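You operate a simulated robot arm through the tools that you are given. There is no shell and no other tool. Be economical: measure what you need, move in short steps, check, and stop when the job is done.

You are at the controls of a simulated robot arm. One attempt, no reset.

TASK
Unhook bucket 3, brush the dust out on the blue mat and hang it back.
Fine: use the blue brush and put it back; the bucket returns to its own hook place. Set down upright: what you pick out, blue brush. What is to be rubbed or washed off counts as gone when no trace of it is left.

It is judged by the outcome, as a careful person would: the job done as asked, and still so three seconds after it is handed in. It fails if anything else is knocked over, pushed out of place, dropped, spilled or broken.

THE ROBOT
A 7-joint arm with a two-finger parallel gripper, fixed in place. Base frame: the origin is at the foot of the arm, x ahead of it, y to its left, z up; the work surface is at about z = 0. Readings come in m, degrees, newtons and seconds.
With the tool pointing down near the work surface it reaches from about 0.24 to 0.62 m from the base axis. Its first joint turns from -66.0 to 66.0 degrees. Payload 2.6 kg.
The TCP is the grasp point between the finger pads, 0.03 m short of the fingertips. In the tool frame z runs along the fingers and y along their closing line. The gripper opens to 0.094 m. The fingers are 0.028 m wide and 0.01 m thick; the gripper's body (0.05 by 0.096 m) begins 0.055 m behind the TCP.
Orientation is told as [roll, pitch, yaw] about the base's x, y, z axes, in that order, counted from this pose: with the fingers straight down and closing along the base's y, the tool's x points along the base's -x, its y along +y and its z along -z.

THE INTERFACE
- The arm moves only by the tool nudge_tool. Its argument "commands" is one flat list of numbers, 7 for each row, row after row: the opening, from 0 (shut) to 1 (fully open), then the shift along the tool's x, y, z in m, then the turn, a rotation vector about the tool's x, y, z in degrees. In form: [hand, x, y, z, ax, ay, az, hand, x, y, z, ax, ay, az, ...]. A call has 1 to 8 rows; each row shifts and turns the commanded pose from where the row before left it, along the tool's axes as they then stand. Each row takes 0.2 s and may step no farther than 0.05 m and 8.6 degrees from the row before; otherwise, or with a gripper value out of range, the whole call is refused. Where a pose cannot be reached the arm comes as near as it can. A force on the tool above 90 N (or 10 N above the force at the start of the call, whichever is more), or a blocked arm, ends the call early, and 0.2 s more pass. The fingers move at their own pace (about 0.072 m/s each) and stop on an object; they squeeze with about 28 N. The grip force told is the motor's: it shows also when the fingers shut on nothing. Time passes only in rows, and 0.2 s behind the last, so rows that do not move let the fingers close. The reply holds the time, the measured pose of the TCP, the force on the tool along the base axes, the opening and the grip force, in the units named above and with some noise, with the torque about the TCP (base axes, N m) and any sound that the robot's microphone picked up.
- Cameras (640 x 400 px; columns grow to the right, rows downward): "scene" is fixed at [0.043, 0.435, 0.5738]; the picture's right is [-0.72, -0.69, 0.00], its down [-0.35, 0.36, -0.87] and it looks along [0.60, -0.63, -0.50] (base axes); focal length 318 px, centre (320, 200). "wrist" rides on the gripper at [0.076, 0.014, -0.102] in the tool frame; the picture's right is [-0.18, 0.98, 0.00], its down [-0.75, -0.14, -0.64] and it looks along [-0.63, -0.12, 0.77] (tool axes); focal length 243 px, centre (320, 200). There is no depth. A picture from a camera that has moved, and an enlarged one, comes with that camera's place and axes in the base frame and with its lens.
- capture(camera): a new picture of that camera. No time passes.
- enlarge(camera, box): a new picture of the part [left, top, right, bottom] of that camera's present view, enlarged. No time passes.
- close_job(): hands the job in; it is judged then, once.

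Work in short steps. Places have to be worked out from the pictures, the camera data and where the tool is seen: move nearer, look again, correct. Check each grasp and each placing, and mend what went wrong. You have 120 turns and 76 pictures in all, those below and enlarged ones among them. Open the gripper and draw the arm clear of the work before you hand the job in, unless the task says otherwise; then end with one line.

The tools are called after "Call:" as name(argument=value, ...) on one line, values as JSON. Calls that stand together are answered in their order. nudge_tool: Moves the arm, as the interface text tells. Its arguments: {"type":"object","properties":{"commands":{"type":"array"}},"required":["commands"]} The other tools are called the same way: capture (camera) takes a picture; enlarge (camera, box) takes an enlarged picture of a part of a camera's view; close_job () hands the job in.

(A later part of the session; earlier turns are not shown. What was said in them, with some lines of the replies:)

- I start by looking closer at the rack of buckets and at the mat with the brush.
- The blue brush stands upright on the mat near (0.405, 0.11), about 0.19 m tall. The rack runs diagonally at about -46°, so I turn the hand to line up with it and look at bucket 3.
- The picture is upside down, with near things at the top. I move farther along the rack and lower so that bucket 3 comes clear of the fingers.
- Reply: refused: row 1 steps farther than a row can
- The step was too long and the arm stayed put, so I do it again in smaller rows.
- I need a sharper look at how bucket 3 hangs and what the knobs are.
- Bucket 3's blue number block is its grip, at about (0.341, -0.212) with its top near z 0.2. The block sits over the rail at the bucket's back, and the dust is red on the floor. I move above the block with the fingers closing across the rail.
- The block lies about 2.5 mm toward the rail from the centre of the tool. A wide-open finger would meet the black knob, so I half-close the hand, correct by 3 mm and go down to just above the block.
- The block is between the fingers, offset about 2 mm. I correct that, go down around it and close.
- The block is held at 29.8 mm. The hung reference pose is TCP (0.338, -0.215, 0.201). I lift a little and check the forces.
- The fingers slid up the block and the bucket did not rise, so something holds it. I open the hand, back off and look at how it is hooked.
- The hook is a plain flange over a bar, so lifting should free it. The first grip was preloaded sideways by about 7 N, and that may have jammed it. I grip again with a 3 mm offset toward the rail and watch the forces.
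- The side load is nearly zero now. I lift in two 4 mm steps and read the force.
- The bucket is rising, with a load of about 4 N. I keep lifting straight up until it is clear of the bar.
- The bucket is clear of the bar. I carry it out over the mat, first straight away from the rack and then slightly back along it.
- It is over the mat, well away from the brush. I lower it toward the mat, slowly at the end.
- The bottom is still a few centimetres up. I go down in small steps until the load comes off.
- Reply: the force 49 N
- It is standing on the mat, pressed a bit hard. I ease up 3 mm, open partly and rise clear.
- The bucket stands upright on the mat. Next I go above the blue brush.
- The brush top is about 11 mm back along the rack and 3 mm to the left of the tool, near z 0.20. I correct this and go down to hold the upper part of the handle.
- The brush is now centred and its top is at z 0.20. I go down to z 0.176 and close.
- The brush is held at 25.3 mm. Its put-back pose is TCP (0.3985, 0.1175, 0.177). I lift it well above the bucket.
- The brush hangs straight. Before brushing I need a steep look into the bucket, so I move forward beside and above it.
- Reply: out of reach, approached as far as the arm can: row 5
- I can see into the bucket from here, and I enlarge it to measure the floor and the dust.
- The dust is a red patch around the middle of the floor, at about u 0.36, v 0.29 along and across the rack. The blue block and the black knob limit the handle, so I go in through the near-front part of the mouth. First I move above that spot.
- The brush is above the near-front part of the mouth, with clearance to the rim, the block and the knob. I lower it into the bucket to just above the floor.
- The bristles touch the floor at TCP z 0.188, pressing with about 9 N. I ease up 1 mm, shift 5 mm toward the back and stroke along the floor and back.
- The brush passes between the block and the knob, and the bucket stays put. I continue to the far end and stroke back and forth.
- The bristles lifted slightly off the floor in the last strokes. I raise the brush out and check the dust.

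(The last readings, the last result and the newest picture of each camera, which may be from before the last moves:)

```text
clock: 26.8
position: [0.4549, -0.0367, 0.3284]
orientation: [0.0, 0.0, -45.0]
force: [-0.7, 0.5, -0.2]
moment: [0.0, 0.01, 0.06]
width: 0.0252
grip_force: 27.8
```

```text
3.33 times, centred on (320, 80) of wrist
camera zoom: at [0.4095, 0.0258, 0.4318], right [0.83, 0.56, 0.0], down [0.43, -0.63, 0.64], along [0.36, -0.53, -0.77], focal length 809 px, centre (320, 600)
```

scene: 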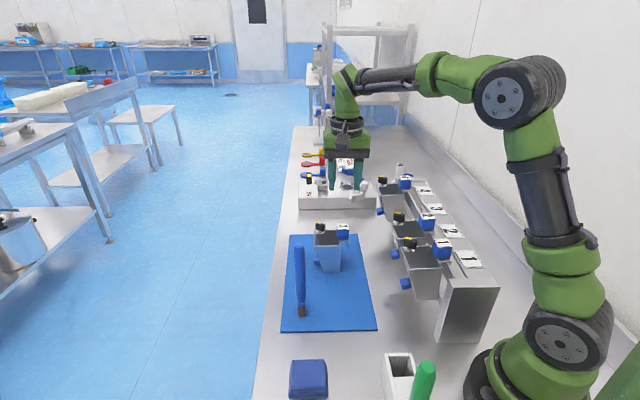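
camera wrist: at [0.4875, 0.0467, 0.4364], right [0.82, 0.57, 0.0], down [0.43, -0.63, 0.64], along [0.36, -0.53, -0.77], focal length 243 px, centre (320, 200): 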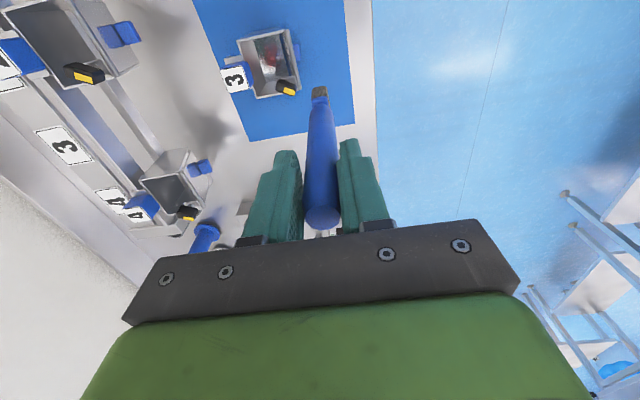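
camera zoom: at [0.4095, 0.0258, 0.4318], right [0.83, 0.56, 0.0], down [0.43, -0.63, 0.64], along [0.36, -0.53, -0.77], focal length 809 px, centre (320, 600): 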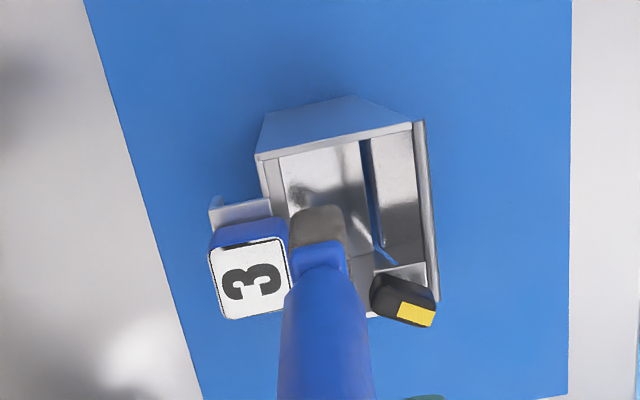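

The red is gone from what is visible. I move to the steeper side view to check the whole floor.

Call:
nudge_tool(commands=[0, -0.01, 0.036, 0, 0, 0, 0, 0, -0.025, 0.034, 0, 0, 0, 0, 0, -0.005, 0.005, 0, 0, 0, 0])

Call:
enlarge(camera="wrist", box=[210, 10, 310, 110])

Call:
enlarge(camera="wrist", box=[0, 0, 240, 150])

```text
clock: 27.6
position: [0.537, -0.0133, 0.3272]
orientation: [0.0, 0.0, -45.0]
force: [0.2, 0.8, -0.7]
moment: [0.04, -0.03, -0.02]
width: 0.0252
grip_force: 28.2
```

```text
4.00 times, centred on (260, 60) of wrist
camera zoom: at [0.4918, 0.0509, 0.4308], right [0.82, 0.57, 0.0], down [0.43, -0.63, 0.64], along [0.36, -0.53, -0.77], focal length 970 px, centre (560, 760)
```

zoom: 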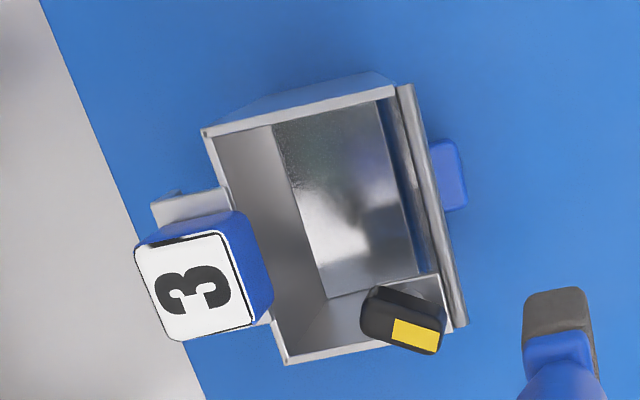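

```text
2.67 times, centred on (120, 75) of wrist
camera zoom: at [0.4918, 0.0509, 0.4308], right [0.82, 0.57, 0.0], down [0.43, -0.63, 0.64], along [0.36, -0.53, -0.77], focal length 647 px, centre (853, 533)
```

zoom: 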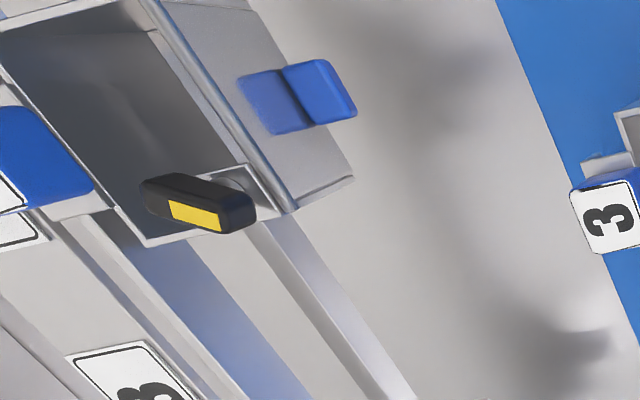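

The red is gone. I check the speckled area near the back edge more closely.

Call:
enlarge(camera="wrist", box=[245, 25, 285, 60])

```text
11.43 times, centred on (265, 42) of wrist
camera zoom: at [0.4918, 0.0509, 0.4308], right [0.82, 0.57, 0.0], down [0.43, -0.63, 0.64], along [0.36, -0.53, -0.77], focal length 2773 px, centre (949, 2000)
```

zoom: 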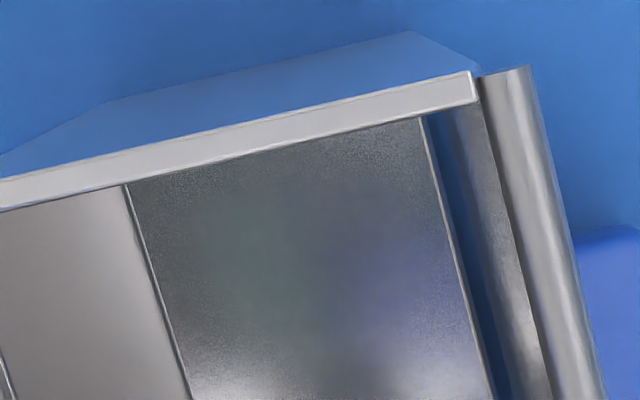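

The grain looks like reflection. The strip of floor behind the near rim is still unseen, so I tilt the hand to look straight down into the bucket.

Call:
nudge_tool(commands=[0, 0, 0, -0.03, 0, 0, 0, 0, -0.008, -0.03, 0, 0, 0, 0, 0, 0, 0, 0, 0, 8, 0, 0, 0, 0, 0, 0, 8, 0])

Call:
capture(camera="wrist")

```text
clock: 28.6
position: [0.5189, -0.0361, 0.3264]
orientation: [-0.8, 6.0, -44.4]
force: [1.1, -0.5, -0.9]
moment: [0.0, 0.01, -0.02]
width: 0.0251
grip_force: 28.0
out of reach, approached as far as the arm can: row 1, 3, 4
```

```text
29 pictures are left
camera wrist: at [0.4819, 0.0198, 0.4369], right [0.82, 0.58, -0.03], down [0.49, -0.67, 0.56], along [0.3, -0.47, -0.83], focal length 243 px, centre (320, 200)
```

wrist: 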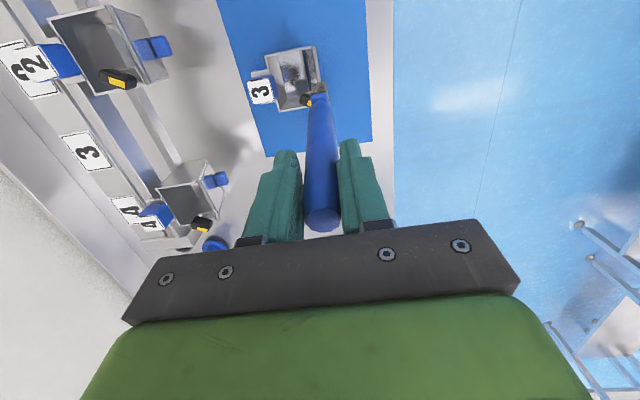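

The arm is at its reach limit at this height. I undo the tilt and go lower outside the bucket's front instead, where the arm reaches farther.

Call:
nudge_tool(commands=[0, 0.02, 0.04, 0, 0, 0, 0, 0, 0, 0.035, 0, 0, 0, 0])

```text
clock: 29.2
position: [0.5259, -0.0001, 0.3202]
orientation: [-0.8, 6.1, -44.4]
force: [-0.1, 0.3, -0.8]
moment: [-0.02, 0.0, -0.03]
width: 0.0252
grip_force: 28.4
out of reach, approached as far as the arm can: row 1, 2
```

I bring the hand back to vertical, pulling in a little so that the pose is reachable.

Call:
nudge_tool(commands=[0, 0.02, 0, 0.02, 0, -8, 0, 0, 0.02, 0, 0.02, 0, -8, 0, 0, 0, 0, 0, 0, 0, 0])

```text
clock: 30.0
position: [0.496, 0.0273, 0.2826]
orientation: [-0.7, -9.8, -44.2]
force: [-0.8, 0.4, -0.4]
moment: [0.01, 0.02, -0.01]
width: 0.0254
grip_force: 28.3
```

The tilt overshot to -9.8°. I turn it back and trim the roll and yaw.

Call:
nudge_tool(commands=[0, 0, 0, 0, 0, 5, 0, 0, 0, 0, 0, -0.7, 4.8, 0.8, 0, 0, 0, 0, 0, 0, 0])

```text
clock: 30.8
position: [0.496, 0.026, 0.2816]
orientation: [-0.2, 0.0, -45.0]
force: [-0.1, -0.1, 0.0]
moment: [-0.01, -0.02, 0.0]
width: 0.0252
grip_force: 28.0
```

The hand is vertical again. I go forward and lower alongside the bucket front to look straight down into it.

Call:
nudge_tool(commands=[0, -0.04, 0.008, 0.01, 0, 0, 0, 0, -0.04, 0.008, 0.01, 0, 0, 0, 0, 0, 0, 0.01, 0, 0, 0])

Call:
enlarge(camera="wrist", box=[160, 0, 320, 120])

```text
clock: 31.6
position: [0.5631, -0.0178, 0.2514]
orientation: [0.0, -0.1, -45.0]
force: [-0.6, -0.1, 0.2]
moment: [-0.02, 0.03, -0.02]
width: 0.0252
grip_force: 27.6
```

```text
3.33 times, centred on (240, 60) of wrist
camera zoom: at [0.5192, 0.0452, 0.3552], right [0.83, 0.56, 0.0], down [0.43, -0.63, 0.64], along [0.36, -0.53, -0.77], focal length 809 px, centre (587, 667)
```

zoom: 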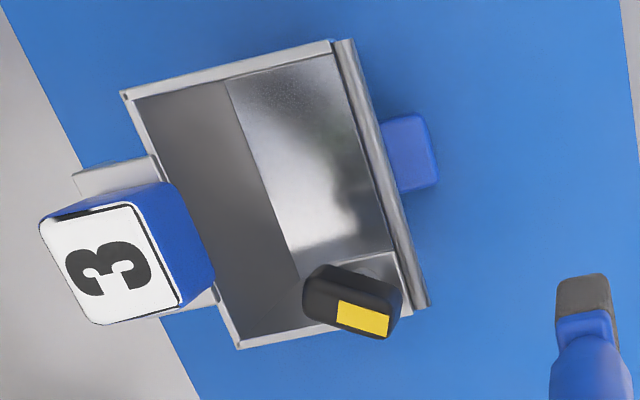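

The floor looks clean everywhere. To be safe I make one more firm pass: I back up, rise and return over the mouth.

Call:
nudge_tool(commands=[0, 0.03, 0, 0, 0, 0, 0, 0, 0.032, 0, 0, 0, 0, 0, 0, 0, 0, -0.04, 0, 0, 0, 0, 0, 0, -0.042, 0, 0, 0, 0, 0, -0.043, 0, 0, 0, 0, 0, 0, -0.043, 0, 0, 0, 0])

```text
clock: 33.0
position: [0.4578, -0.0329, 0.335]
orientation: [0.0, -0.1, -45.0]
force: [-0.5, -0.7, -1.4]
moment: [0.01, 0.02, 0.02]
width: 0.0251
grip_force: 28.6
```

I am over the entry spot at u 0.347, v 0.300. I go down to the floor.

Call:
nudge_tool(commands=[0, 0, 0, 0.035, 0, 0, 0, 0, 0, 0, 0.035, 0, 0, 0, 0, 0, 0, 0.035, 0, 0, 0, 0, 0, 0, 0.035, 0, 0, 0, 0, 0, 0, 0.004, 0, 0, 0])

Call:
nudge_tool(commands=[0, 0, 0, 0.003, 0, 0, 0])

```text
clock: 34.2
position: [0.4605, -0.0345, 0.1908]
orientation: [0.0, -0.1, -45.0]
force: [-0.3, 0.2, -2.0]
moment: [0.01, -0.01, 0.0]
width: 0.0253
grip_force: 27.9
```

```text
clock: 34.6
position: [0.4592, -0.0339, 0.189]
orientation: [-0.1, 0.0, -45.1]
force: [-0.1, 0.0, -0.1]
moment: [-0.02, 0.02, -0.01]
width: 0.0252
grip_force: 28.3
```

The bristles are just at the floor. I press 2 mm more and stroke back and forth along the middle.

Call:
nudge_tool(commands=[0, 0, -0.006, 0.002, 0, 0, 0, 0, -0.012, 0, 0, 0, 0, 0, 0, -0.012, 0, 0, 0, 0, 0, 0, -0.012, 0, 0, 0, 0, 0, 0, 0.012, 0, 0, 0, 0, 0, 0, 0.012, 0, 0, 0, 0, 0, 0, 0.012, 0, 0, 0, 0, 0])

```text
clock: 36.2
position: [0.4543, -0.04, 0.1864]
orientation: [-0.2, -0.2, -45.0]
force: [5.7, -2.3, 5.5]
moment: [-0.33, -0.87, -0.02]
width: 0.0254
grip_force: 28.1
```

Contact was good, at about 5 N. Now I tilt slightly so the bristles reach the back edge of the floor, and I stroke the near half.

Call:
nudge_tool(commands=[0, 0, 0.008, -0.001, 2, 0, 0, 0, 0, 0, 0, 4, 0, 0, 0, -0.008, 0, 0, 0, 0, 0, 0, -0.008, 0, 0, 0, 0, 0, 0, 0.008, 0, 0, 0, 0, 0, 0, 0.008, 0, 0, 0, 0, 0])

Call:
enlarge(camera="scene", box=[280, 180, 380, 280])

```text
clock: 37.6
position: [0.4599, -0.0342, 0.1867]
orientation: [-6.0, -0.1, -45.1]
force: [0.3, 0.2, 2.9]
moment: [-0.09, -0.11, 0.02]
width: 0.0252
grip_force: 28.0
```

```text
4.00 times, centred on (330, 230) of scene
camera zoom: at [0.043, 0.435, 0.5738], right [-0.72, -0.69, 0.0], down [-0.35, 0.36, -0.87], along [0.6, -0.63, -0.5], focal length 1273 px, centre (280, 80)
```

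zoom: 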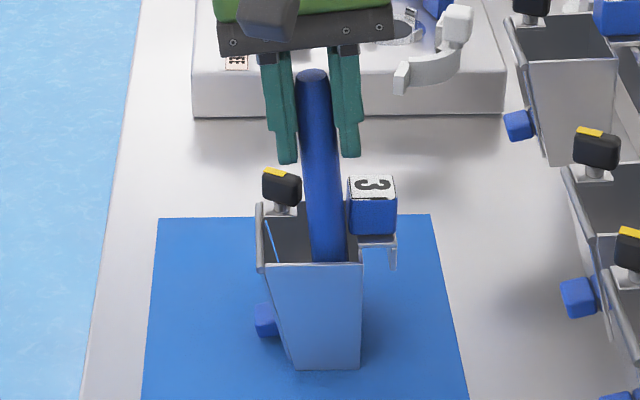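

There is still clearance on both sides. I make one longer tilted stroke, straighten up and lift out.

Call:
nudge_tool(commands=[0, -0.011, 0, 0, 0, 0, 0, 0, -0.011, 0, 0, 0, 0, 0, 0, -0.011, 0, 0, 0, 0, 0, 0, 0.011, 0, 0, 0, 0, 0, 0, 0.011, 0, 0, 0, 0, 0, 0, 0.011, 0, 0, 0, 0, 0, 0, 0, 0, -0.004, -6, 0, 0])

Call:
nudge_tool(commands=[0, 0, 0, -0.04, 0, 0, 0, 0, 0, 0, -0.05, 0, 0, 0, 0, 0, 0, -0.05, 0, 0, 0])

Call:
enlarge(camera="wrist", box=[260, 20, 380, 140])

```text
clock: 39.2
position: [0.4606, -0.0339, 0.1907]
orientation: [0.0, 0.0, -45.0]
force: [0.1, -0.7, -0.8]
moment: [0.0, -0.01, 0.03]
width: 0.0252
grip_force: 27.6
```

```text
clock: 40.0
position: [0.4592, -0.0326, 0.3294]
orientation: [-0.1, -0.1, -45.0]
force: [-0.3, -0.8, -0.1]
moment: [0.01, -0.02, 0.02]
width: 0.0252
grip_force: 28.2
```

```text
3.33 times, centred on (320, 80) of wrist
camera zoom: at [0.4144, 0.0309, 0.4322], right [0.83, 0.56, 0.0], down [0.43, -0.63, 0.64], along [0.36, -0.53, -0.77], focal length 809 px, centre (320, 600)
```

zoom: 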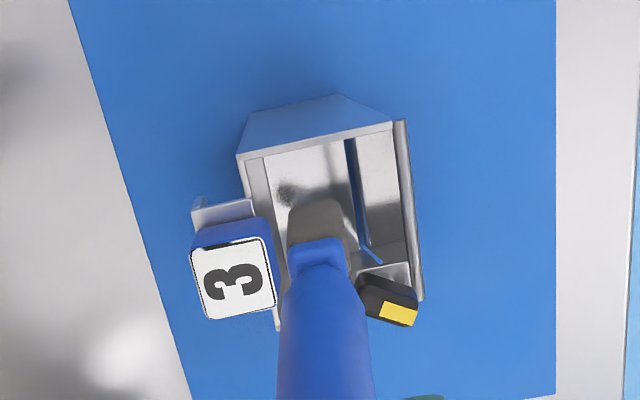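

It is clean, and the dark spot is only a reflection. I bring the brush back over its place on the mat.

Call:
nudge_tool(commands=[0, 0.02, 0.04, 0, 0, 0, 0, 0, 0.042, 0.0233, 0, 0, 0, 0, 0, 0.045, 0, 0, 0, 0, 0, 0, 0.042, 0, 0, 0, 0, 0])

Call:
nudge_tool(commands=[0, 0, 0, 0.045, 0, 0, 0, 0, 0, 0, 0.045, 0, 0, 0, 0, 0, 0, 0.04, 0, 0, 0, 0, 0, 0, 0.01, 0, 0, 0])

Call:
enlarge(camera="scene", box=[240, 180, 380, 340])

```text
clock: 41.0
position: [0.3998, 0.1176, 0.3285]
orientation: [-0.1, -0.2, -45.0]
force: [0.7, 0.5, -0.7]
moment: [0.01, 0.03, 0.01]
width: 0.0251
grip_force: 28.0
```

```text
clock: 42.0
position: [0.4005, 0.1164, 0.1902]
orientation: [-0.1, 0.0, -45.1]
force: [-0.5, -0.5, -0.3]
moment: [0.02, 0.0, 0.01]
width: 0.0249
grip_force: 28.7
```

```text
2.50 times, centred on (310, 260) of scene
camera zoom: at [0.043, 0.435, 0.5738], right [-0.72, -0.69, 0.0], down [-0.35, 0.36, -0.87], along [0.6, -0.63, -0.5], focal length 796 px, centre (345, 50)
```

zoom: 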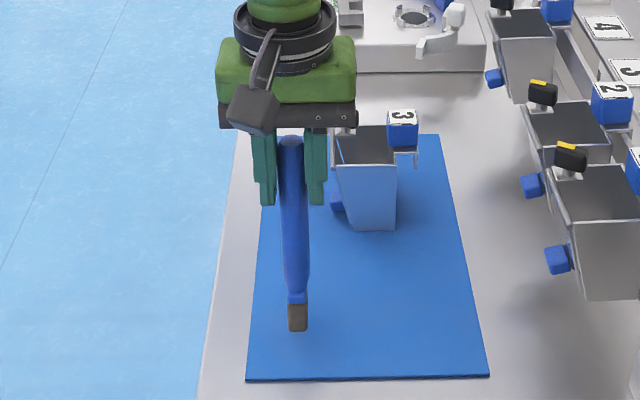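

It is nearly in place. I trim 2 mm and lower it until it touches.

Call:
nudge_tool(commands=[0, 0.002, 0, 0.006, 0, 0, 0, 0, 0, 0, 0.004, 0, 0, 0])

Call:
nudge_tool(commands=[0, 0, 0, 0.002, 0, 0, 0])

Call:
nudge_tool(commands=[0, 0, 0, 0.0015, 0, 0, 0])

```text
clock: 42.6
position: [0.3998, 0.1192, 0.1796]
orientation: [-0.1, -0.1, -45.0]
force: [0.1, -0.2, -0.9]
moment: [0.02, -0.01, 0.0]
width: 0.0251
grip_force: 27.9
```

```text
clock: 43.0
position: [0.3984, 0.1181, 0.1788]
orientation: [-0.1, 0.0, -45.1]
force: [-0.4, -0.2, 0.3]
moment: [-0.04, -0.01, 0.02]
width: 0.0252
grip_force: 27.9
```

```text
clock: 43.4
position: [0.4001, 0.1186, 0.1767]
orientation: [-0.1, -0.1, -44.9]
force: [0.5, 0.7, -0.8]
moment: [0.01, -0.02, 0.01]
width: 0.0253
grip_force: 27.9
```

There is no contact yet, so I continue in 1 mm steps.

Call:
nudge_tool(commands=[0, 0, 0, 0.001, 0, 0, 0])

Call:
nudge_tool(commands=[0, 0, 0, 0.001, 0, 0, 0])

Call:
enlarge(camera="scene", box=[280, 290, 330, 330])

```text
clock: 43.8
position: [0.3998, 0.1199, 0.1751]
orientation: [-0.1, -0.1, -45.0]
force: [-0.3, -0.4, -0.7]
moment: [0.02, -0.01, 0.01]
width: 0.0253
grip_force: 27.6
```

```text
clock: 44.2
position: [0.3987, 0.1191, 0.1735]
orientation: [-0.1, -0.2, -45.0]
force: [0.5, 0.8, 0.2]
moment: [0.01, 0.02, 0.01]
width: 0.0252
grip_force: 28.4
```

```text
10.00 times, centred on (305, 310) of scene
camera zoom: at [0.043, 0.435, 0.5738], right [-0.72, -0.69, 0.0], down [-0.35, 0.36, -0.87], along [0.6, -0.63, -0.5], focal length 3183 px, centre (470, -900)
```

zoom: 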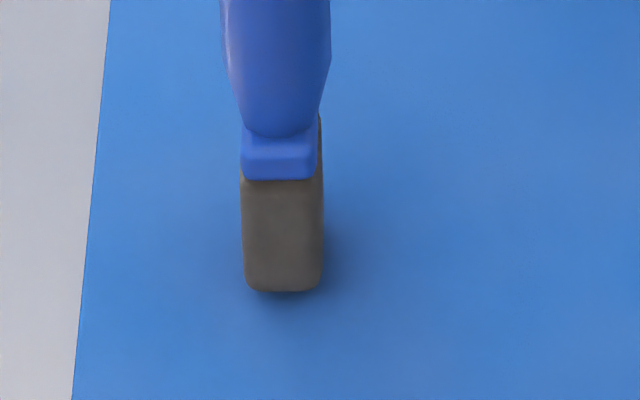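

It is still hovering slightly, as the brush slid up a few millimetres in the grip. I keep lowering it.

Call:
nudge_tool(commands=[0, 0, 0, 0.001, 0, 0, 0])

Call:
nudge_tool(commands=[0, 0, 0, 0.001, 0, 0, 0])

Call:
nudge_tool(commands=[0, 0, 0, 0.001, 0, 0, 0])

Call:
capture(camera="wrist")

```text
clock: 44.6
position: [0.3987, 0.1186, 0.1739]
orientation: [0.0, -0.1, -45.1]
force: [0.6, 0.3, -1.3]
moment: [-0.02, -0.04, 0.05]
width: 0.0253
grip_force: 27.6
```

```text
clock: 45.0
position: [0.3994, 0.1197, 0.174]
orientation: [0.0, -0.1, -45.0]
force: [-1.1, 0.0, 1.4]
moment: [-0.05, -0.02, -0.02]
width: 0.0252
grip_force: 28.3
```

```text
clock: 45.4
position: [0.399, 0.119, 0.1731]
orientation: [0.1, -0.1, -45.1]
force: [-3.1, -0.2, 12.6]
moment: [0.01, 0.29, -0.01]
width: 0.0252
grip_force: 28.0
```

```text
23 pictures are left
camera wrist: at [0.3541, 0.1824, 0.2755], right [0.83, 0.56, 0.0], down [0.43, -0.63, 0.64], along [0.36, -0.53, -0.77], focal length 243 px, centre (320, 200)
```

wrist: 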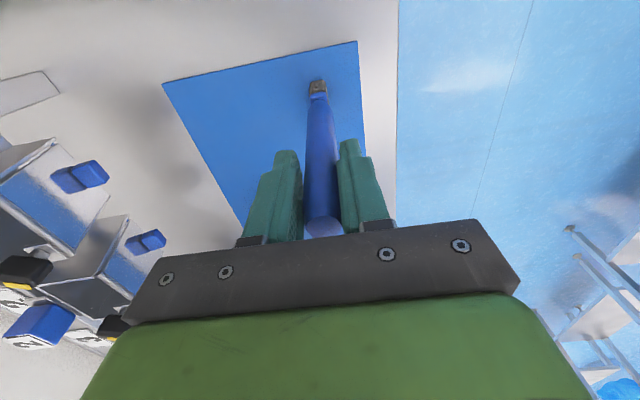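

It touches, but the brush has rocked about 2° in the grip, with its foot toward me. I lift 3 mm, tilt the hand to make the brush vertical and check.

Call:
nudge_tool(commands=[0, 0, 0, -0.004, 0, 0, 0, 0, 0, 0, 0, -0.5, -2, 0])

Call:
enlarge(camera="scene", box=[270, 210, 350, 330])

Call:
enlarge(camera="wrist", box=[260, 60, 380, 160])

```text
clock: 46.0
position: [0.3985, 0.1182, 0.1757]
orientation: [0.4, -2.1, -45.0]
force: [0.2, 0.3, -0.9]
moment: [-0.02, 0.03, 0.02]
width: 0.0251
grip_force: 28.6
```

```text
3.33 times, centred on (310, 270) of scene
camera zoom: at [0.043, 0.435, 0.5738], right [-0.72, -0.69, 0.0], down [-0.35, 0.36, -0.87], along [0.6, -0.63, -0.5], focal length 1061 px, centre (353, -33)
```

zoom: 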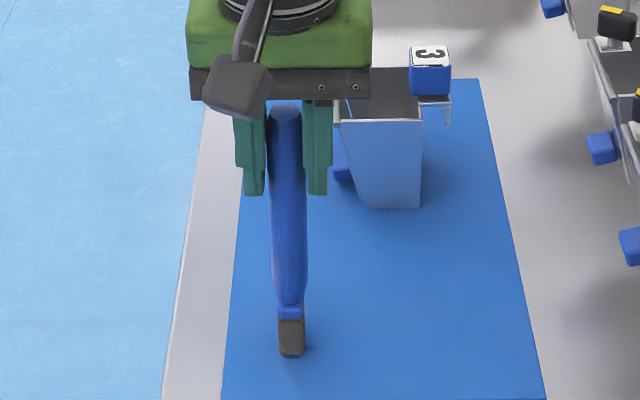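

```text
4.00 times, centred on (320, 110) of wrist
camera zoom: at [0.3506, 0.1831, 0.2756], right [0.82, 0.57, 0.01], down [0.41, -0.62, 0.67], along [0.39, -0.55, -0.74], focal length 970 px, centre (320, 560)
```

zoom: 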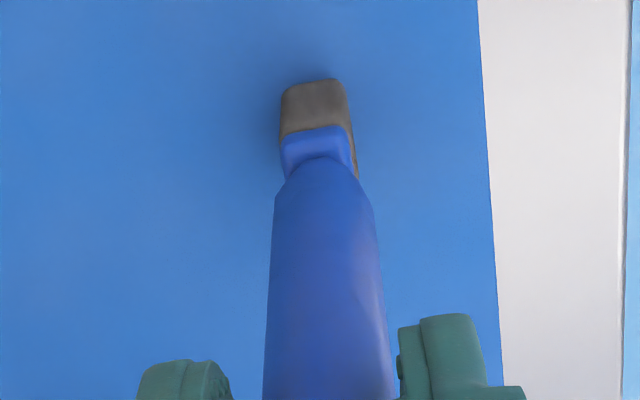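

The brush looks vertical over its original spot. I shift it 2 mm back and lower it to the mat.

Call:
nudge_tool(commands=[0, 0.002, 0, 0.0015, 0, 0, 0])

Call:
nudge_tool(commands=[0, 0, 0, 0.001, 0, 0, 0])

Call:
nudge_tool(commands=[0, 0, 0, 0.001, 0, 0, 0])

```text
clock: 46.4
position: [0.3972, 0.1194, 0.1744]
orientation: [0.4, -2.1, -45.0]
force: [0.9, 0.4, -0.5]
moment: [-0.01, 0.02, 0.0]
width: 0.0252
grip_force: 28.1
```

```text
clock: 46.8
position: [0.3964, 0.1195, 0.1728]
orientation: [0.5, -2.1, -45.0]
force: [0.2, -0.3, -1.3]
moment: [0.0, 0.01, 0.0]
width: 0.0252
grip_force: 28.3
```

```text
clock: 47.2
position: [0.3977, 0.1196, 0.1723]
orientation: [0.5, -2.1, -45.0]
force: [-0.4, 0.6, 3.5]
moment: [-0.01, 0.17, -0.03]
width: 0.0254
grip_force: 27.9
```

It touches with 3.5 N. I press 1 mm more so it seats flat and read the force.

Call:
nudge_tool(commands=[0, 0, 0, 0.001, 0, 0, 0])

Call:
enlarge(camera="wrist", box=[290, 70, 350, 120])

```text
clock: 47.6
position: [0.3989, 0.1193, 0.1721]
orientation: [0.6, -2.2, -45.2]
force: [-2.8, 1.0, 12.3]
moment: [-0.2, 0.35, -0.07]
width: 0.0255
grip_force: 27.8
```

```text
8.00 times, centred on (320, 95) of wrist
camera zoom: at [0.3501, 0.1856, 0.2722], right [0.83, 0.56, 0.02], down [0.41, -0.62, 0.67], along [0.39, -0.55, -0.74], focal length 1941 px, centre (320, 1040)
```

zoom: 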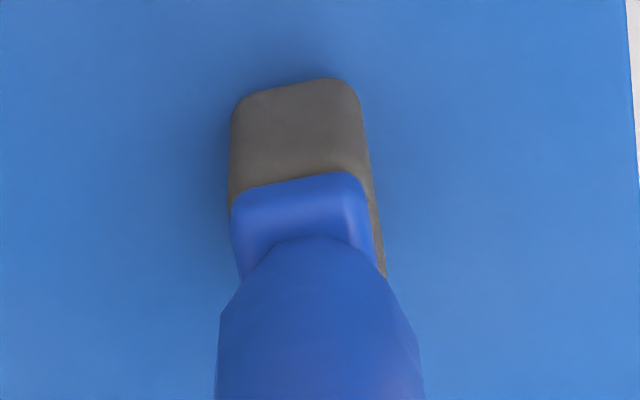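

It is seated. I relieve the press by 1 mm and open the fingers in small steps.

Call:
nudge_tool(commands=[0, 0, 0, -0.001, 0, 0, 0, 0.2, 0, 0, 0, 0, 0, 0, 0.3, 0, 0, 0, 0, 0, 0])

Call:
enlarge(camera="scene", box=[270, 210, 350, 330])

```text
clock: 48.4
position: [0.3974, 0.12, 0.1719]
orientation: [0.4, -2.1, -45.0]
force: [1.0, 0.1, -0.7]
moment: [-0.03, 0.04, 0.0]
width: 0.0281
grip_force: 0.0
```

```text
3.33 times, centred on (310, 270) of scene
camera zoom: at [0.043, 0.435, 0.5738], right [-0.72, -0.69, 0.0], down [-0.35, 0.36, -0.87], along [0.6, -0.63, -0.5], focal length 1061 px, centre (353, -33)
```

zoom: 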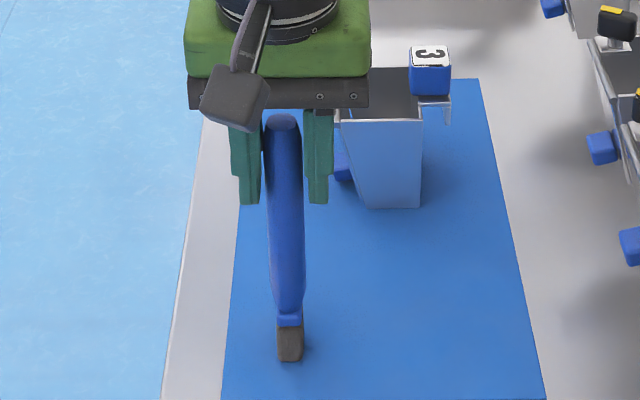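

The brush stands on its own between the fingers. I open wider and rise straight off it.

Call:
nudge_tool(commands=[0.7, 0, 0, 0, 0, 0, 0, 0.7, 0, 0, 0, 0, 0, 0, 0.7, 0, 0, -0.03, 0, 0, 0, 0.7, 0, 0, -0.04, 0, 0, 0, 0.7, 0, 0, -0.04, 0.5, 2, 0])

Call:
capture(camera="scene")

Call:
capture(camera="wrist")

```text
clock: 49.6
position: [0.3941, 0.1242, 0.2822]
orientation: [-0.1, -0.1, -45.0]
force: [0.2, -0.6, -0.2]
moment: [0.02, 0.03, 0.01]
width: 0.0657
grip_force: 0.1
```

```text
18 pictures are left
```

scene: 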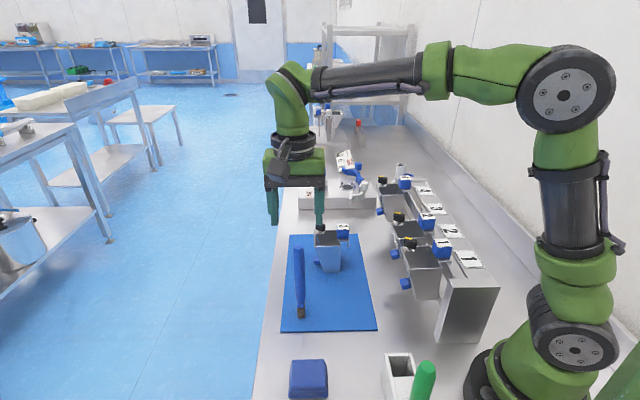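

```text
17 pictures are left
camera wrist: at [0.3494, 0.1875, 0.3853], right [0.83, 0.56, 0.0], down [0.43, -0.63, 0.64], along [0.36, -0.53, -0.77], focal length 243 px, centre (320, 200)
```

wrist: 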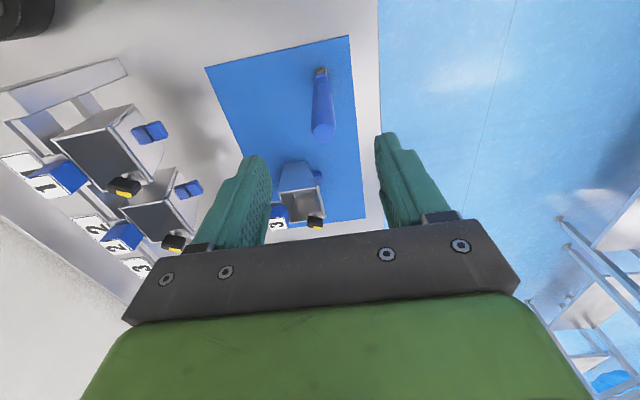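

The brush stands upright in its old spot. Now I go back above the bucket's blue block.

Call:
nudge_tool(commands=[0.7, -0.0342, -0.0201, 0, 0, 0, 0, 0.7, -0.0342, -0.0201, 0, 0, 0, 0, 0.5, -0.0342, -0.0201, 0, 0, 0, 0, 0.5, -0.0342, -0.0201, 0, 0, 0, 0, 0.5, -0.0342, -0.0201, 0.03, 0, 0, 0])

Call:
nudge_tool(commands=[0.5, 0, 0, 0.04, 0, 0, 0, 0.5, 0, 0, 0.035, 0, 0, 0])

Call:
enlarge(camera="wrist", box=[220, 40, 440, 200])

```text
clock: 50.8
position: [0.4403, -0.0709, 0.2499]
orientation: [0.0, -0.1, -45.0]
force: [-0.1, -0.3, -0.3]
moment: [0.0, 0.02, 0.03]
width: 0.0469
grip_force: 0.0
```

```text
clock: 51.4
position: [0.4418, -0.0698, 0.1756]
orientation: [0.0, -0.1, -45.0]
force: [0.1, -0.8, -0.3]
moment: [0.03, 0.01, -0.01]
width: 0.047
grip_force: 0.1
```

```text
2.50 times, centred on (330, 120) of wrist
camera zoom: at [0.3963, -0.006, 0.2789], right [0.83, 0.56, 0.0], down [0.43, -0.63, 0.64], along [0.36, -0.53, -0.77], focal length 606 px, centre (295, 400)
```

zoom: 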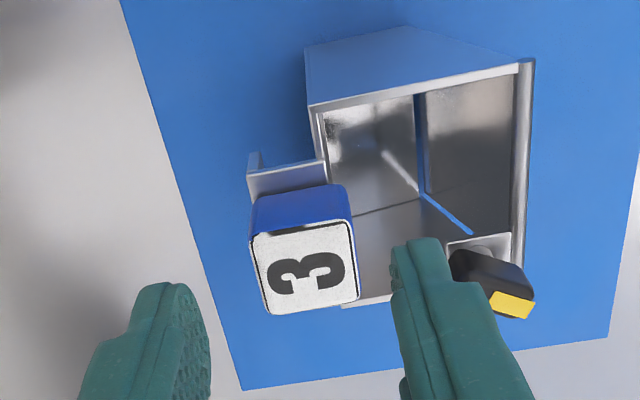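

The block is centred along the rack and sits 3 mm toward the bucket side. I correct this, go down to the release height and grip.

Call:
nudge_tool(commands=[0.5, 0, 0.003, 0.024, 0, 0, 0, 0.5, 0, 0, 0.0235, 0, 0, 0, 0, 0, 0, 0, 0, 0, 0, 0, 0, 0, 0, 0, 0, 0, 0, 0, 0, 0, 0, 0, 0])

```text
clock: 52.6
position: [0.4445, -0.0671, 0.1286]
orientation: [-0.1, -0.1, -45.0]
force: [0.6, -0.6, -0.7]
moment: [-0.03, 0.08, 0.02]
width: 0.0296
grip_force: 28.0
```

The grip is good at 29.6 mm. I lift gently and check.

Call:
nudge_tool(commands=[0, 0, 0, -0.005, 0, 0, 0, 0, 0, 0, -0.01, 0, 0, 0])

Call:
nudge_tool(commands=[0, 0, 0, -0.035, 0, 0, 0, 0, 0, 0, -0.035, 0, 0, 0, 0, 0, 0, -0.035, 0, 0, 0, 0, 0, 0, -0.035, 0, 0, 0])

Call:
capture(camera="scene")

```text
clock: 53.2
position: [0.4451, -0.0674, 0.1434]
orientation: [-0.1, -0.1, -45.1]
force: [-0.1, 0.2, -3.7]
moment: [-0.03, 0.1, 0.0]
width: 0.0298
grip_force: 27.1
```

```text
clock: 54.2
position: [0.446, -0.0683, 0.2845]
orientation: [-0.1, -0.1, -45.1]
force: [0.3, -0.8, -3.0]
moment: [-0.04, 0.06, 0.01]
width: 0.0296
grip_force: 27.9
```

```text
15 pictures are left
```

scene: 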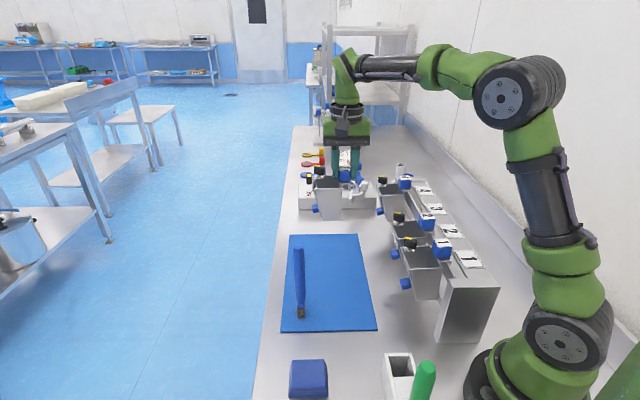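

The bucket is held. I retrace the path: first along the rack, then across to the lifted pose over its own hook place.

Call:
nudge_tool(commands=[0, -0.0275, 0, 0, 0, 0, 0, 0, 0, -0.045, 0, 0, 0, 0, 0, 0, -0.045, 0, 0, 0, 0, 0, 0, -0.045, 0, 0, 0, 0, 0, 0, -0.03, 0, 0, 0, 0])

Call:
nudge_tool(commands=[0, 0, -0.0145, 0, 0, 0, 0, 0, 0, 0, 0, 0, 0, 0])

Call:
enlarge(camera="scene", box=[360, 110, 480, 230])

```text
clock: 55.4
position: [0.348, -0.2062, 0.285]
orientation: [-0.1, -0.1, -45.1]
force: [1.0, -0.1, -3.4]
moment: [-0.05, 0.08, 0.0]
width: 0.0297
grip_force: 27.9
```

```text
clock: 56.0
position: [0.3369, -0.216, 0.2847]
orientation: [-0.1, -0.1, -45.0]
force: [-0.4, 1.1, -3.4]
moment: [-0.04, 0.12, 0.01]
width: 0.0296
grip_force: 28.0
```

```text
3.33 times, centred on (420, 170) of scene
camera zoom: at [0.043, 0.4349, 0.5738], right [-0.72, -0.69, 0.0], down [-0.35, 0.36, -0.87], along [0.6, -0.63, -0.5], focal length 1061 px, centre (-13, 300)
```

zoom: 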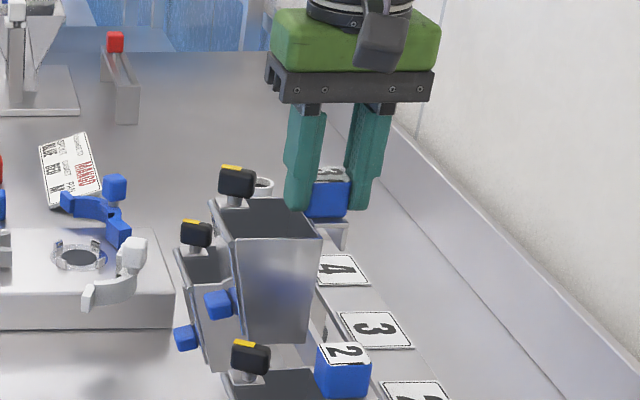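

It is 1.5 mm too far toward the rail, so I correct that and lower to just before the hook engages.

Call:
nudge_tool(commands=[0, 0, 0.0015, 0.015, 0, 0, 0, 0, 0, 0, 0.015, 0, 0, 0, 0, 0, 0, 0.01, 0, 0, 0, 0, 0, 0, 0, 0, 0, 0])

Call:
nudge_tool(commands=[0, 0, 0, 0.008, 0, 0, 0, 0, 0, 0, 0.008, 0, 0, 0])

Call:
enlarge(camera="scene", box=[370, 140, 470, 220])

```text
clock: 57.0
position: [0.3388, -0.2142, 0.2457]
orientation: [-0.1, -0.1, -45.0]
force: [0.3, -0.5, -3.8]
moment: [-0.05, 0.07, 0.0]
width: 0.0298
grip_force: 28.0
```

```text
clock: 57.6
position: [0.3399, -0.213, 0.2291]
orientation: [-0.1, 0.0, -45.0]
force: [0.0, 0.8, -3.4]
moment: [0.0, 0.08, 0.03]
width: 0.0298
grip_force: 28.0
```

```text
5.00 times, centred on (420, 180) of scene
camera zoom: at [0.043, 0.4349, 0.5738], right [-0.72, -0.69, 0.0], down [-0.35, 0.36, -0.87], along [0.6, -0.63, -0.5], focal length 1592 px, centre (-180, 300)
```

zoom: 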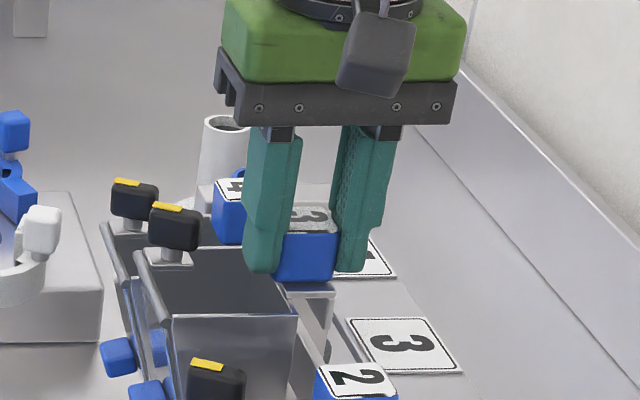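

The alignment matches the lift-off picture within about 1 mm. I lower in small steps while watching the force.

Call:
nudge_tool(commands=[0, 0, 0, 0.006, 0, 0, 0, 0, 0, 0, 0.006, 0, 0, 0])

Call:
nudge_tool(commands=[0, 0, 0, 0.005, 0, 0, 0])

Call:
nudge_tool(commands=[0, 0, 0, 0.004, 0, 0, 0])

Call:
nudge_tool(commands=[0, 0, 0, 0.003, 0, 0, 0])

Call:
enlarge(camera="scene", box=[370, 140, 470, 220])

```text
clock: 58.2
position: [0.3398, -0.2143, 0.2178]
orientation: [-0.2, -0.1, -44.9]
force: [-0.2, 0.9, -2.7]
moment: [-0.05, 0.09, -0.01]
width: 0.0301
grip_force: 27.7
```

```text
clock: 58.6
position: [0.3404, -0.2138, 0.217]
orientation: [0.2, -0.6, -45.2]
force: [-13.5, 11.6, 45.9]
moment: [-0.2, 0.9, -0.28]
width: 0.0303
grip_force: 28.2
```

```text
clock: 59.0
position: [0.3412, -0.2153, 0.2149]
orientation: [0.4, -1.2, -45.1]
force: [-16.9, 12.0, 74.7]
moment: [-0.9, 0.83, -0.32]
width: 0.0303
grip_force: 28.2
```

```text
clock: 59.4
position: [0.3416, -0.2148, 0.2161]
orientation: [0.4, -1.4, -45.3]
force: [-5.0, 1.0, 9.5]
moment: [-0.34, 0.24, -0.11]
width: 0.0298
grip_force: 27.7
stopped in row 1: the force on the tool passed its limit at 94 N (the readings are from after the stop); the commanded pose is now the measured one
```

```text
5.00 times, centred on (420, 180) of scene
camera zoom: at [0.043, 0.435, 0.5737], right [-0.72, -0.69, 0.0], down [-0.35, 0.36, -0.87], along [0.6, -0.63, -0.5], focal length 1592 px, centre (-180, 300)
```

zoom: 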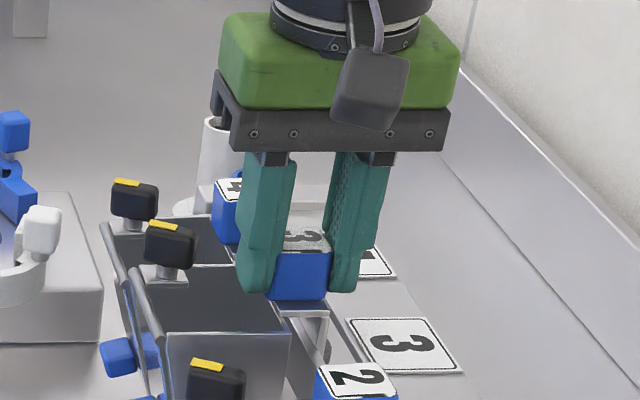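

The hook lip landed on the bar, so the bucket is about 2 mm too far toward the mat. I lift off, straighten the hand and look before trying again.

Call:
nudge_tool(commands=[0, 0, 0, -0.012, 0, 0, 0, 0, 0, 0, -0.012, 0.4, 1.4, -0.3, 0, 0, 0, 0, 0, 0, 0])

Call:
enlarge(camera="scene", box=[370, 150, 450, 210])

Call:
enlarge(camera="wrist", box=[220, 40, 440, 200])

```text
clock: 60.2
position: [0.3401, -0.2159, 0.2408]
orientation: [0.0, 0.0, -45.0]
force: [-0.2, -0.3, -3.4]
moment: [-0.06, 0.07, -0.02]
width: 0.03
grip_force: 28.4
```

```text
6.67 times, centred on (410, 180) of scene
camera zoom: at [0.043, 0.4349, 0.5738], right [-0.72, -0.69, 0.0], down [-0.35, 0.36, -0.87], along [0.6, -0.63, -0.5], focal length 2122 px, centre (-280, 333)
```

zoom: 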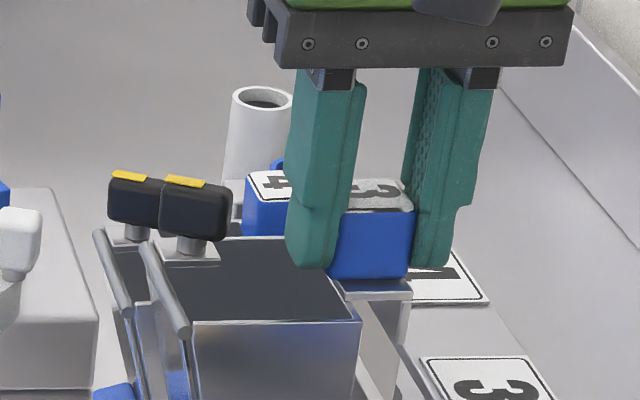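

```text
2.50 times, centred on (330, 120) of wrist
camera zoom: at [0.296, -0.1517, 0.3434], right [0.82, 0.57, 0.0], down [0.44, -0.63, 0.64], along [0.36, -0.53, -0.77], focal length 606 px, centre (295, 400)
```

zoom: 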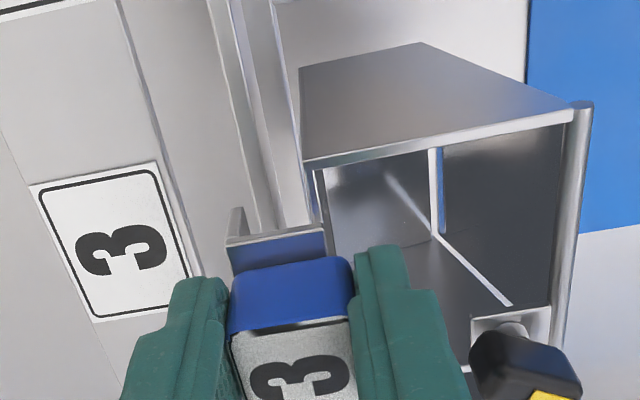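

Now v reads 0.0878 and the lift-off value was about 0.0868. I shift 2 mm toward the rack and 1.5 mm back along it, then lower to just above the contact height.

Call:
nudge_tool(commands=[0, 0.0015, -0.002, 0.009, 0, 0, 0, 0, 0, 0, 0.009, 0, 0, 0, 0, 0, 0, 0, 0, 0, 0])

```text
clock: 61.0
position: [0.3388, -0.2145, 0.2211]
orientation: [0.1, 0.1, -44.9]
force: [0.4, -0.6, -4.8]
moment: [-0.06, 0.08, -0.02]
width: 0.0298
grip_force: 27.9
```

I take another reading with a further 1 mm toward the rack.

Call:
nudge_tool(commands=[0, 0, -0.001, 0, 0, 0, 0])

Call:
nudge_tool(commands=[0, 0, 0, 0.003, 0, 0, 0])

```text
clock: 61.4
position: [0.3382, -0.2152, 0.2212]
orientation: [0.0, 0.1, -44.9]
force: [-0.4, -0.4, -4.2]
moment: [-0.02, 0.09, 0.03]
width: 0.0298
grip_force: 27.6
```

```text
clock: 61.8
position: [0.3379, -0.2156, 0.2182]
orientation: [0.0, 0.1, -45.0]
force: [0.6, -0.5, -4.7]
moment: [-0.03, 0.08, -0.02]
width: 0.0297
grip_force: 27.9
```

There is no contact at 0.218 and v is about 0.0867. I continue 3 mm down.

Call:
nudge_tool(commands=[0, 0, 0, 0.003, 0, 0, 0])

```text
clock: 62.2
position: [0.3393, -0.2158, 0.2151]
orientation: [0.1, 0.1, -44.8]
force: [-0.3, 0.4, -4.1]
moment: [-0.03, 0.08, 0.02]
width: 0.0299
grip_force: 28.1
```

It went past the earlier block height freely. I keep going.

Call:
nudge_tool(commands=[0, 0, 0, 0.003, 0, 0, 0])

```text
clock: 62.6
position: [0.3379, -0.2155, 0.2134]
orientation: [0.0, 0.1, -44.9]
force: [0.4, 0.3, -4.1]
moment: [-0.05, 0.06, 0.02]
width: 0.0299
grip_force: 27.9
```

The load is still full and there is no resistance, so I go 4 mm more.

Call:
nudge_tool(commands=[0, 0, 0, 0.004, 0, 0, 0])

```text
clock: 63.0
position: [0.3388, -0.2153, 0.2082]
orientation: [0.0, 0.1, -45.0]
force: [0.0, 0.4, -3.4]
moment: [-0.05, 0.05, 0.03]
width: 0.0297
grip_force: 27.9
```

I go another 4 mm.

Call:
nudge_tool(commands=[0, 0, 0, 0.004, 0, 0, 0])

```text
clock: 63.4
position: [0.3374, -0.2169, 0.2049]
orientation: [0.1, 0.1, -44.9]
force: [-0.2, -0.1, -3.5]
moment: [-0.05, 0.08, 0.0]
width: 0.0297
grip_force: 28.1
```

The seat is near, so I use 2 mm steps.

Call:
nudge_tool(commands=[0, 0, 0, 0.002, 0, 0, 0])

Call:
nudge_tool(commands=[0, 0, 0, 0.002, 0, 0, 0])

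Call:
enlarge(camera="scene", box=[370, 140, 470, 220])

```text
clock: 63.8
position: [0.3386, -0.2157, 0.2025]
orientation: [-0.1, 0.1, -44.8]
force: [0.3, -0.7, -4.7]
moment: [-0.04, 0.09, 0.0]
width: 0.0297
grip_force: 27.8
```

```text
clock: 64.2
position: [0.3385, -0.2157, 0.1997]
orientation: [0.1, 0.2, -44.9]
force: [-0.7, -0.1, -3.8]
moment: [-0.06, 0.09, 0.02]
width: 0.0299
grip_force: 27.8
```

```text
5.00 times, centred on (420, 180) of scene
camera zoom: at [0.043, 0.4349, 0.5738], right [-0.72, -0.69, 0.0], down [-0.35, 0.36, -0.87], along [0.6, -0.63, -0.5], focal length 1592 px, centre (-180, 300)
```

zoom: 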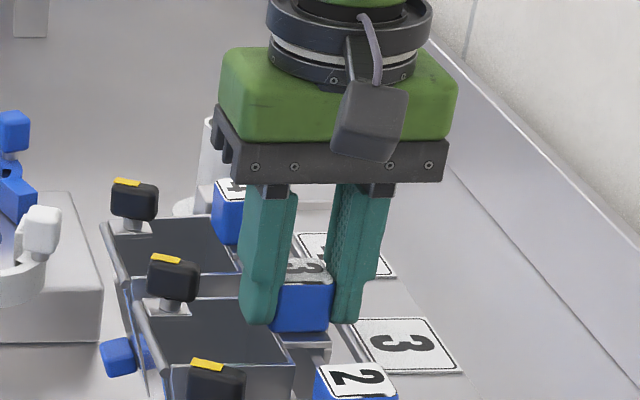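

It is almost home, with the load still on the hand. I go down in 1.5 mm steps.

Call:
nudge_tool(commands=[0, 0, 0, 0.0015, 0, 0, 0])

Call:
nudge_tool(commands=[0, 0, 0, 0.001, 0, 0, 0])

```text
clock: 64.6
position: [0.3389, -0.2161, 0.1994]
orientation: [0.1, -0.1, -44.9]
force: [-1.8, 1.8, 4.4]
moment: [-0.21, 0.07, -0.03]
width: 0.0294
grip_force: 28.6
```

```text
clock: 65.0
position: [0.3384, -0.2168, 0.1996]
orientation: [0.1, -0.1, -44.9]
force: [-6.0, 3.7, 13.8]
moment: [-0.31, 0.07, -0.05]
width: 0.0297
grip_force: 27.6
```

It is seated on the bar at the same height as before. I relieve 1 mm, open the fingers and look.

Call:
nudge_tool(commands=[0, 0, 0, -0.001, 0, 0, 0, 0.48, 0, 0, 0, 0, 0, 0, 0.48, 0, 0, 0, 0, 0, 0])

Call:
nudge_tool(commands=[0.48, 0, 0, -0.02, 0, 0, 0, 0.48, 0, 0, -0.04, 0, 0, 0, 0.48, 0, 0, -0.045, 0, 0, 0])

Call:
enlarge(camera="scene", box=[360, 150, 520, 350])

Call:
enlarge(camera="scene", box=[370, 165, 450, 215])

```text
clock: 65.8
position: [0.3385, -0.2161, 0.1989]
orientation: [-0.1, 0.1, -44.8]
force: [-0.4, 0.4, -0.1]
moment: [-0.01, 0.02, 0.0]
width: 0.0451
grip_force: 0.0
```

```text
clock: 66.6
position: [0.338, -0.2187, 0.3032]
orientation: [0.1, 0.2, -45.0]
force: [0.0, -0.2, 0.1]
moment: [-0.03, 0.01, 0.0]
width: 0.0452
grip_force: 0.1
```

```text
2.00 times, centred on (440, 250) of scene
camera zoom: at [0.043, 0.435, 0.5738], right [-0.72, -0.69, 0.0], down [-0.35, 0.36, -0.87], along [0.6, -0.63, -0.5], focal length 637 px, centre (80, 100)
```

zoom: 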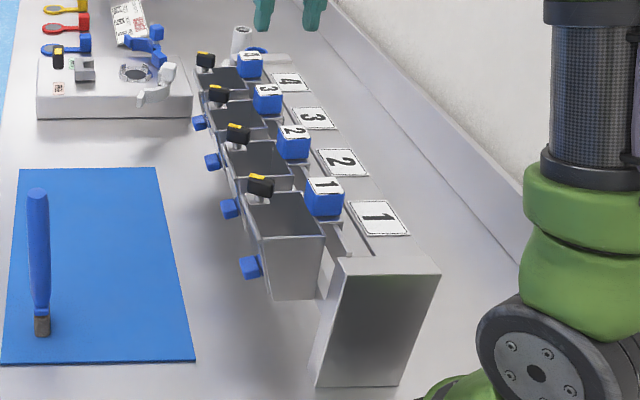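

```text
8.00 times, centred on (410, 190) of scene
camera zoom: at [0.043, 0.435, 0.5738], right [-0.72, -0.69, 0.0], down [-0.35, 0.36, -0.87], along [0.6, -0.63, -0.5], focal length 2546 px, centre (-400, 280)
```

zoom: 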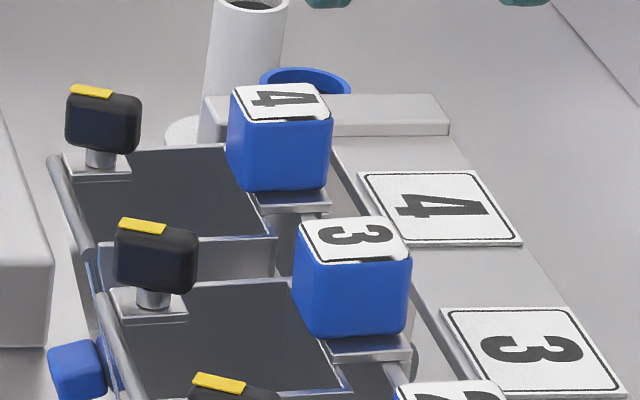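

Bucket 3 hangs on its own hook at its original height, within about 2 mm of where it was. I draw the arm clear and take a last look.

Call:
nudge_tool(commands=[0.6, 0.0, 0.0, -0.04, 0, 0, 0, 0.8, 0, 0.03, -0.03, 0, 0, 0, 1, 0, 0.035, -0.03, 0, 0, 0, 1, 0, 0.03, 0, 0, 0, 0])

Call:
capture(camera="scene")

Call:
enlarge(camera="wrist", box=[160, 40, 360, 200])

```text
clock: 67.6
position: [0.4046, -0.1469, 0.4021]
orientation: [0.1, 0.1, -44.9]
force: [-0.1, -0.1, 0.4]
moment: [0.03, -0.01, 0.02]
width: 0.0938
grip_force: 0.0
```

```text
6 pictures are left
```

scene: 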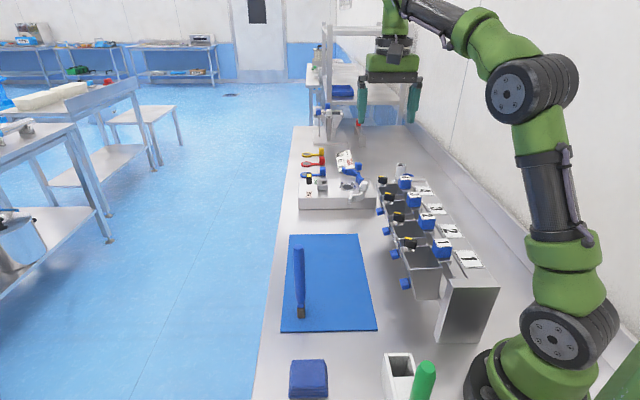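

```text
2.50 times, centred on (260, 120) of wrist
camera zoom: at [0.3597, -0.0851, 0.506], right [0.82, 0.57, 0.0], down [0.43, -0.63, 0.64], along [0.36, -0.53, -0.77], focal length 606 px, centre (470, 400)
```

zoom: 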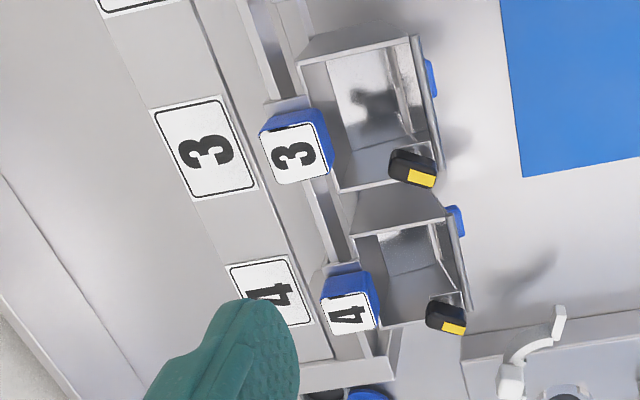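

Bucket 3 is clean (the dark shape is the gripper's reflection) and hangs in its place. The brush stands upright where it was and the arm is clear, so I hand the job in.

Call:
close_job()

```text
The job is handed in.
```

Bucket 3 was unhooked, its dust brushed out on the blue mat, and hung back on its own hook about 2 mm from its original position; the blue brush stands upright in its old spot.
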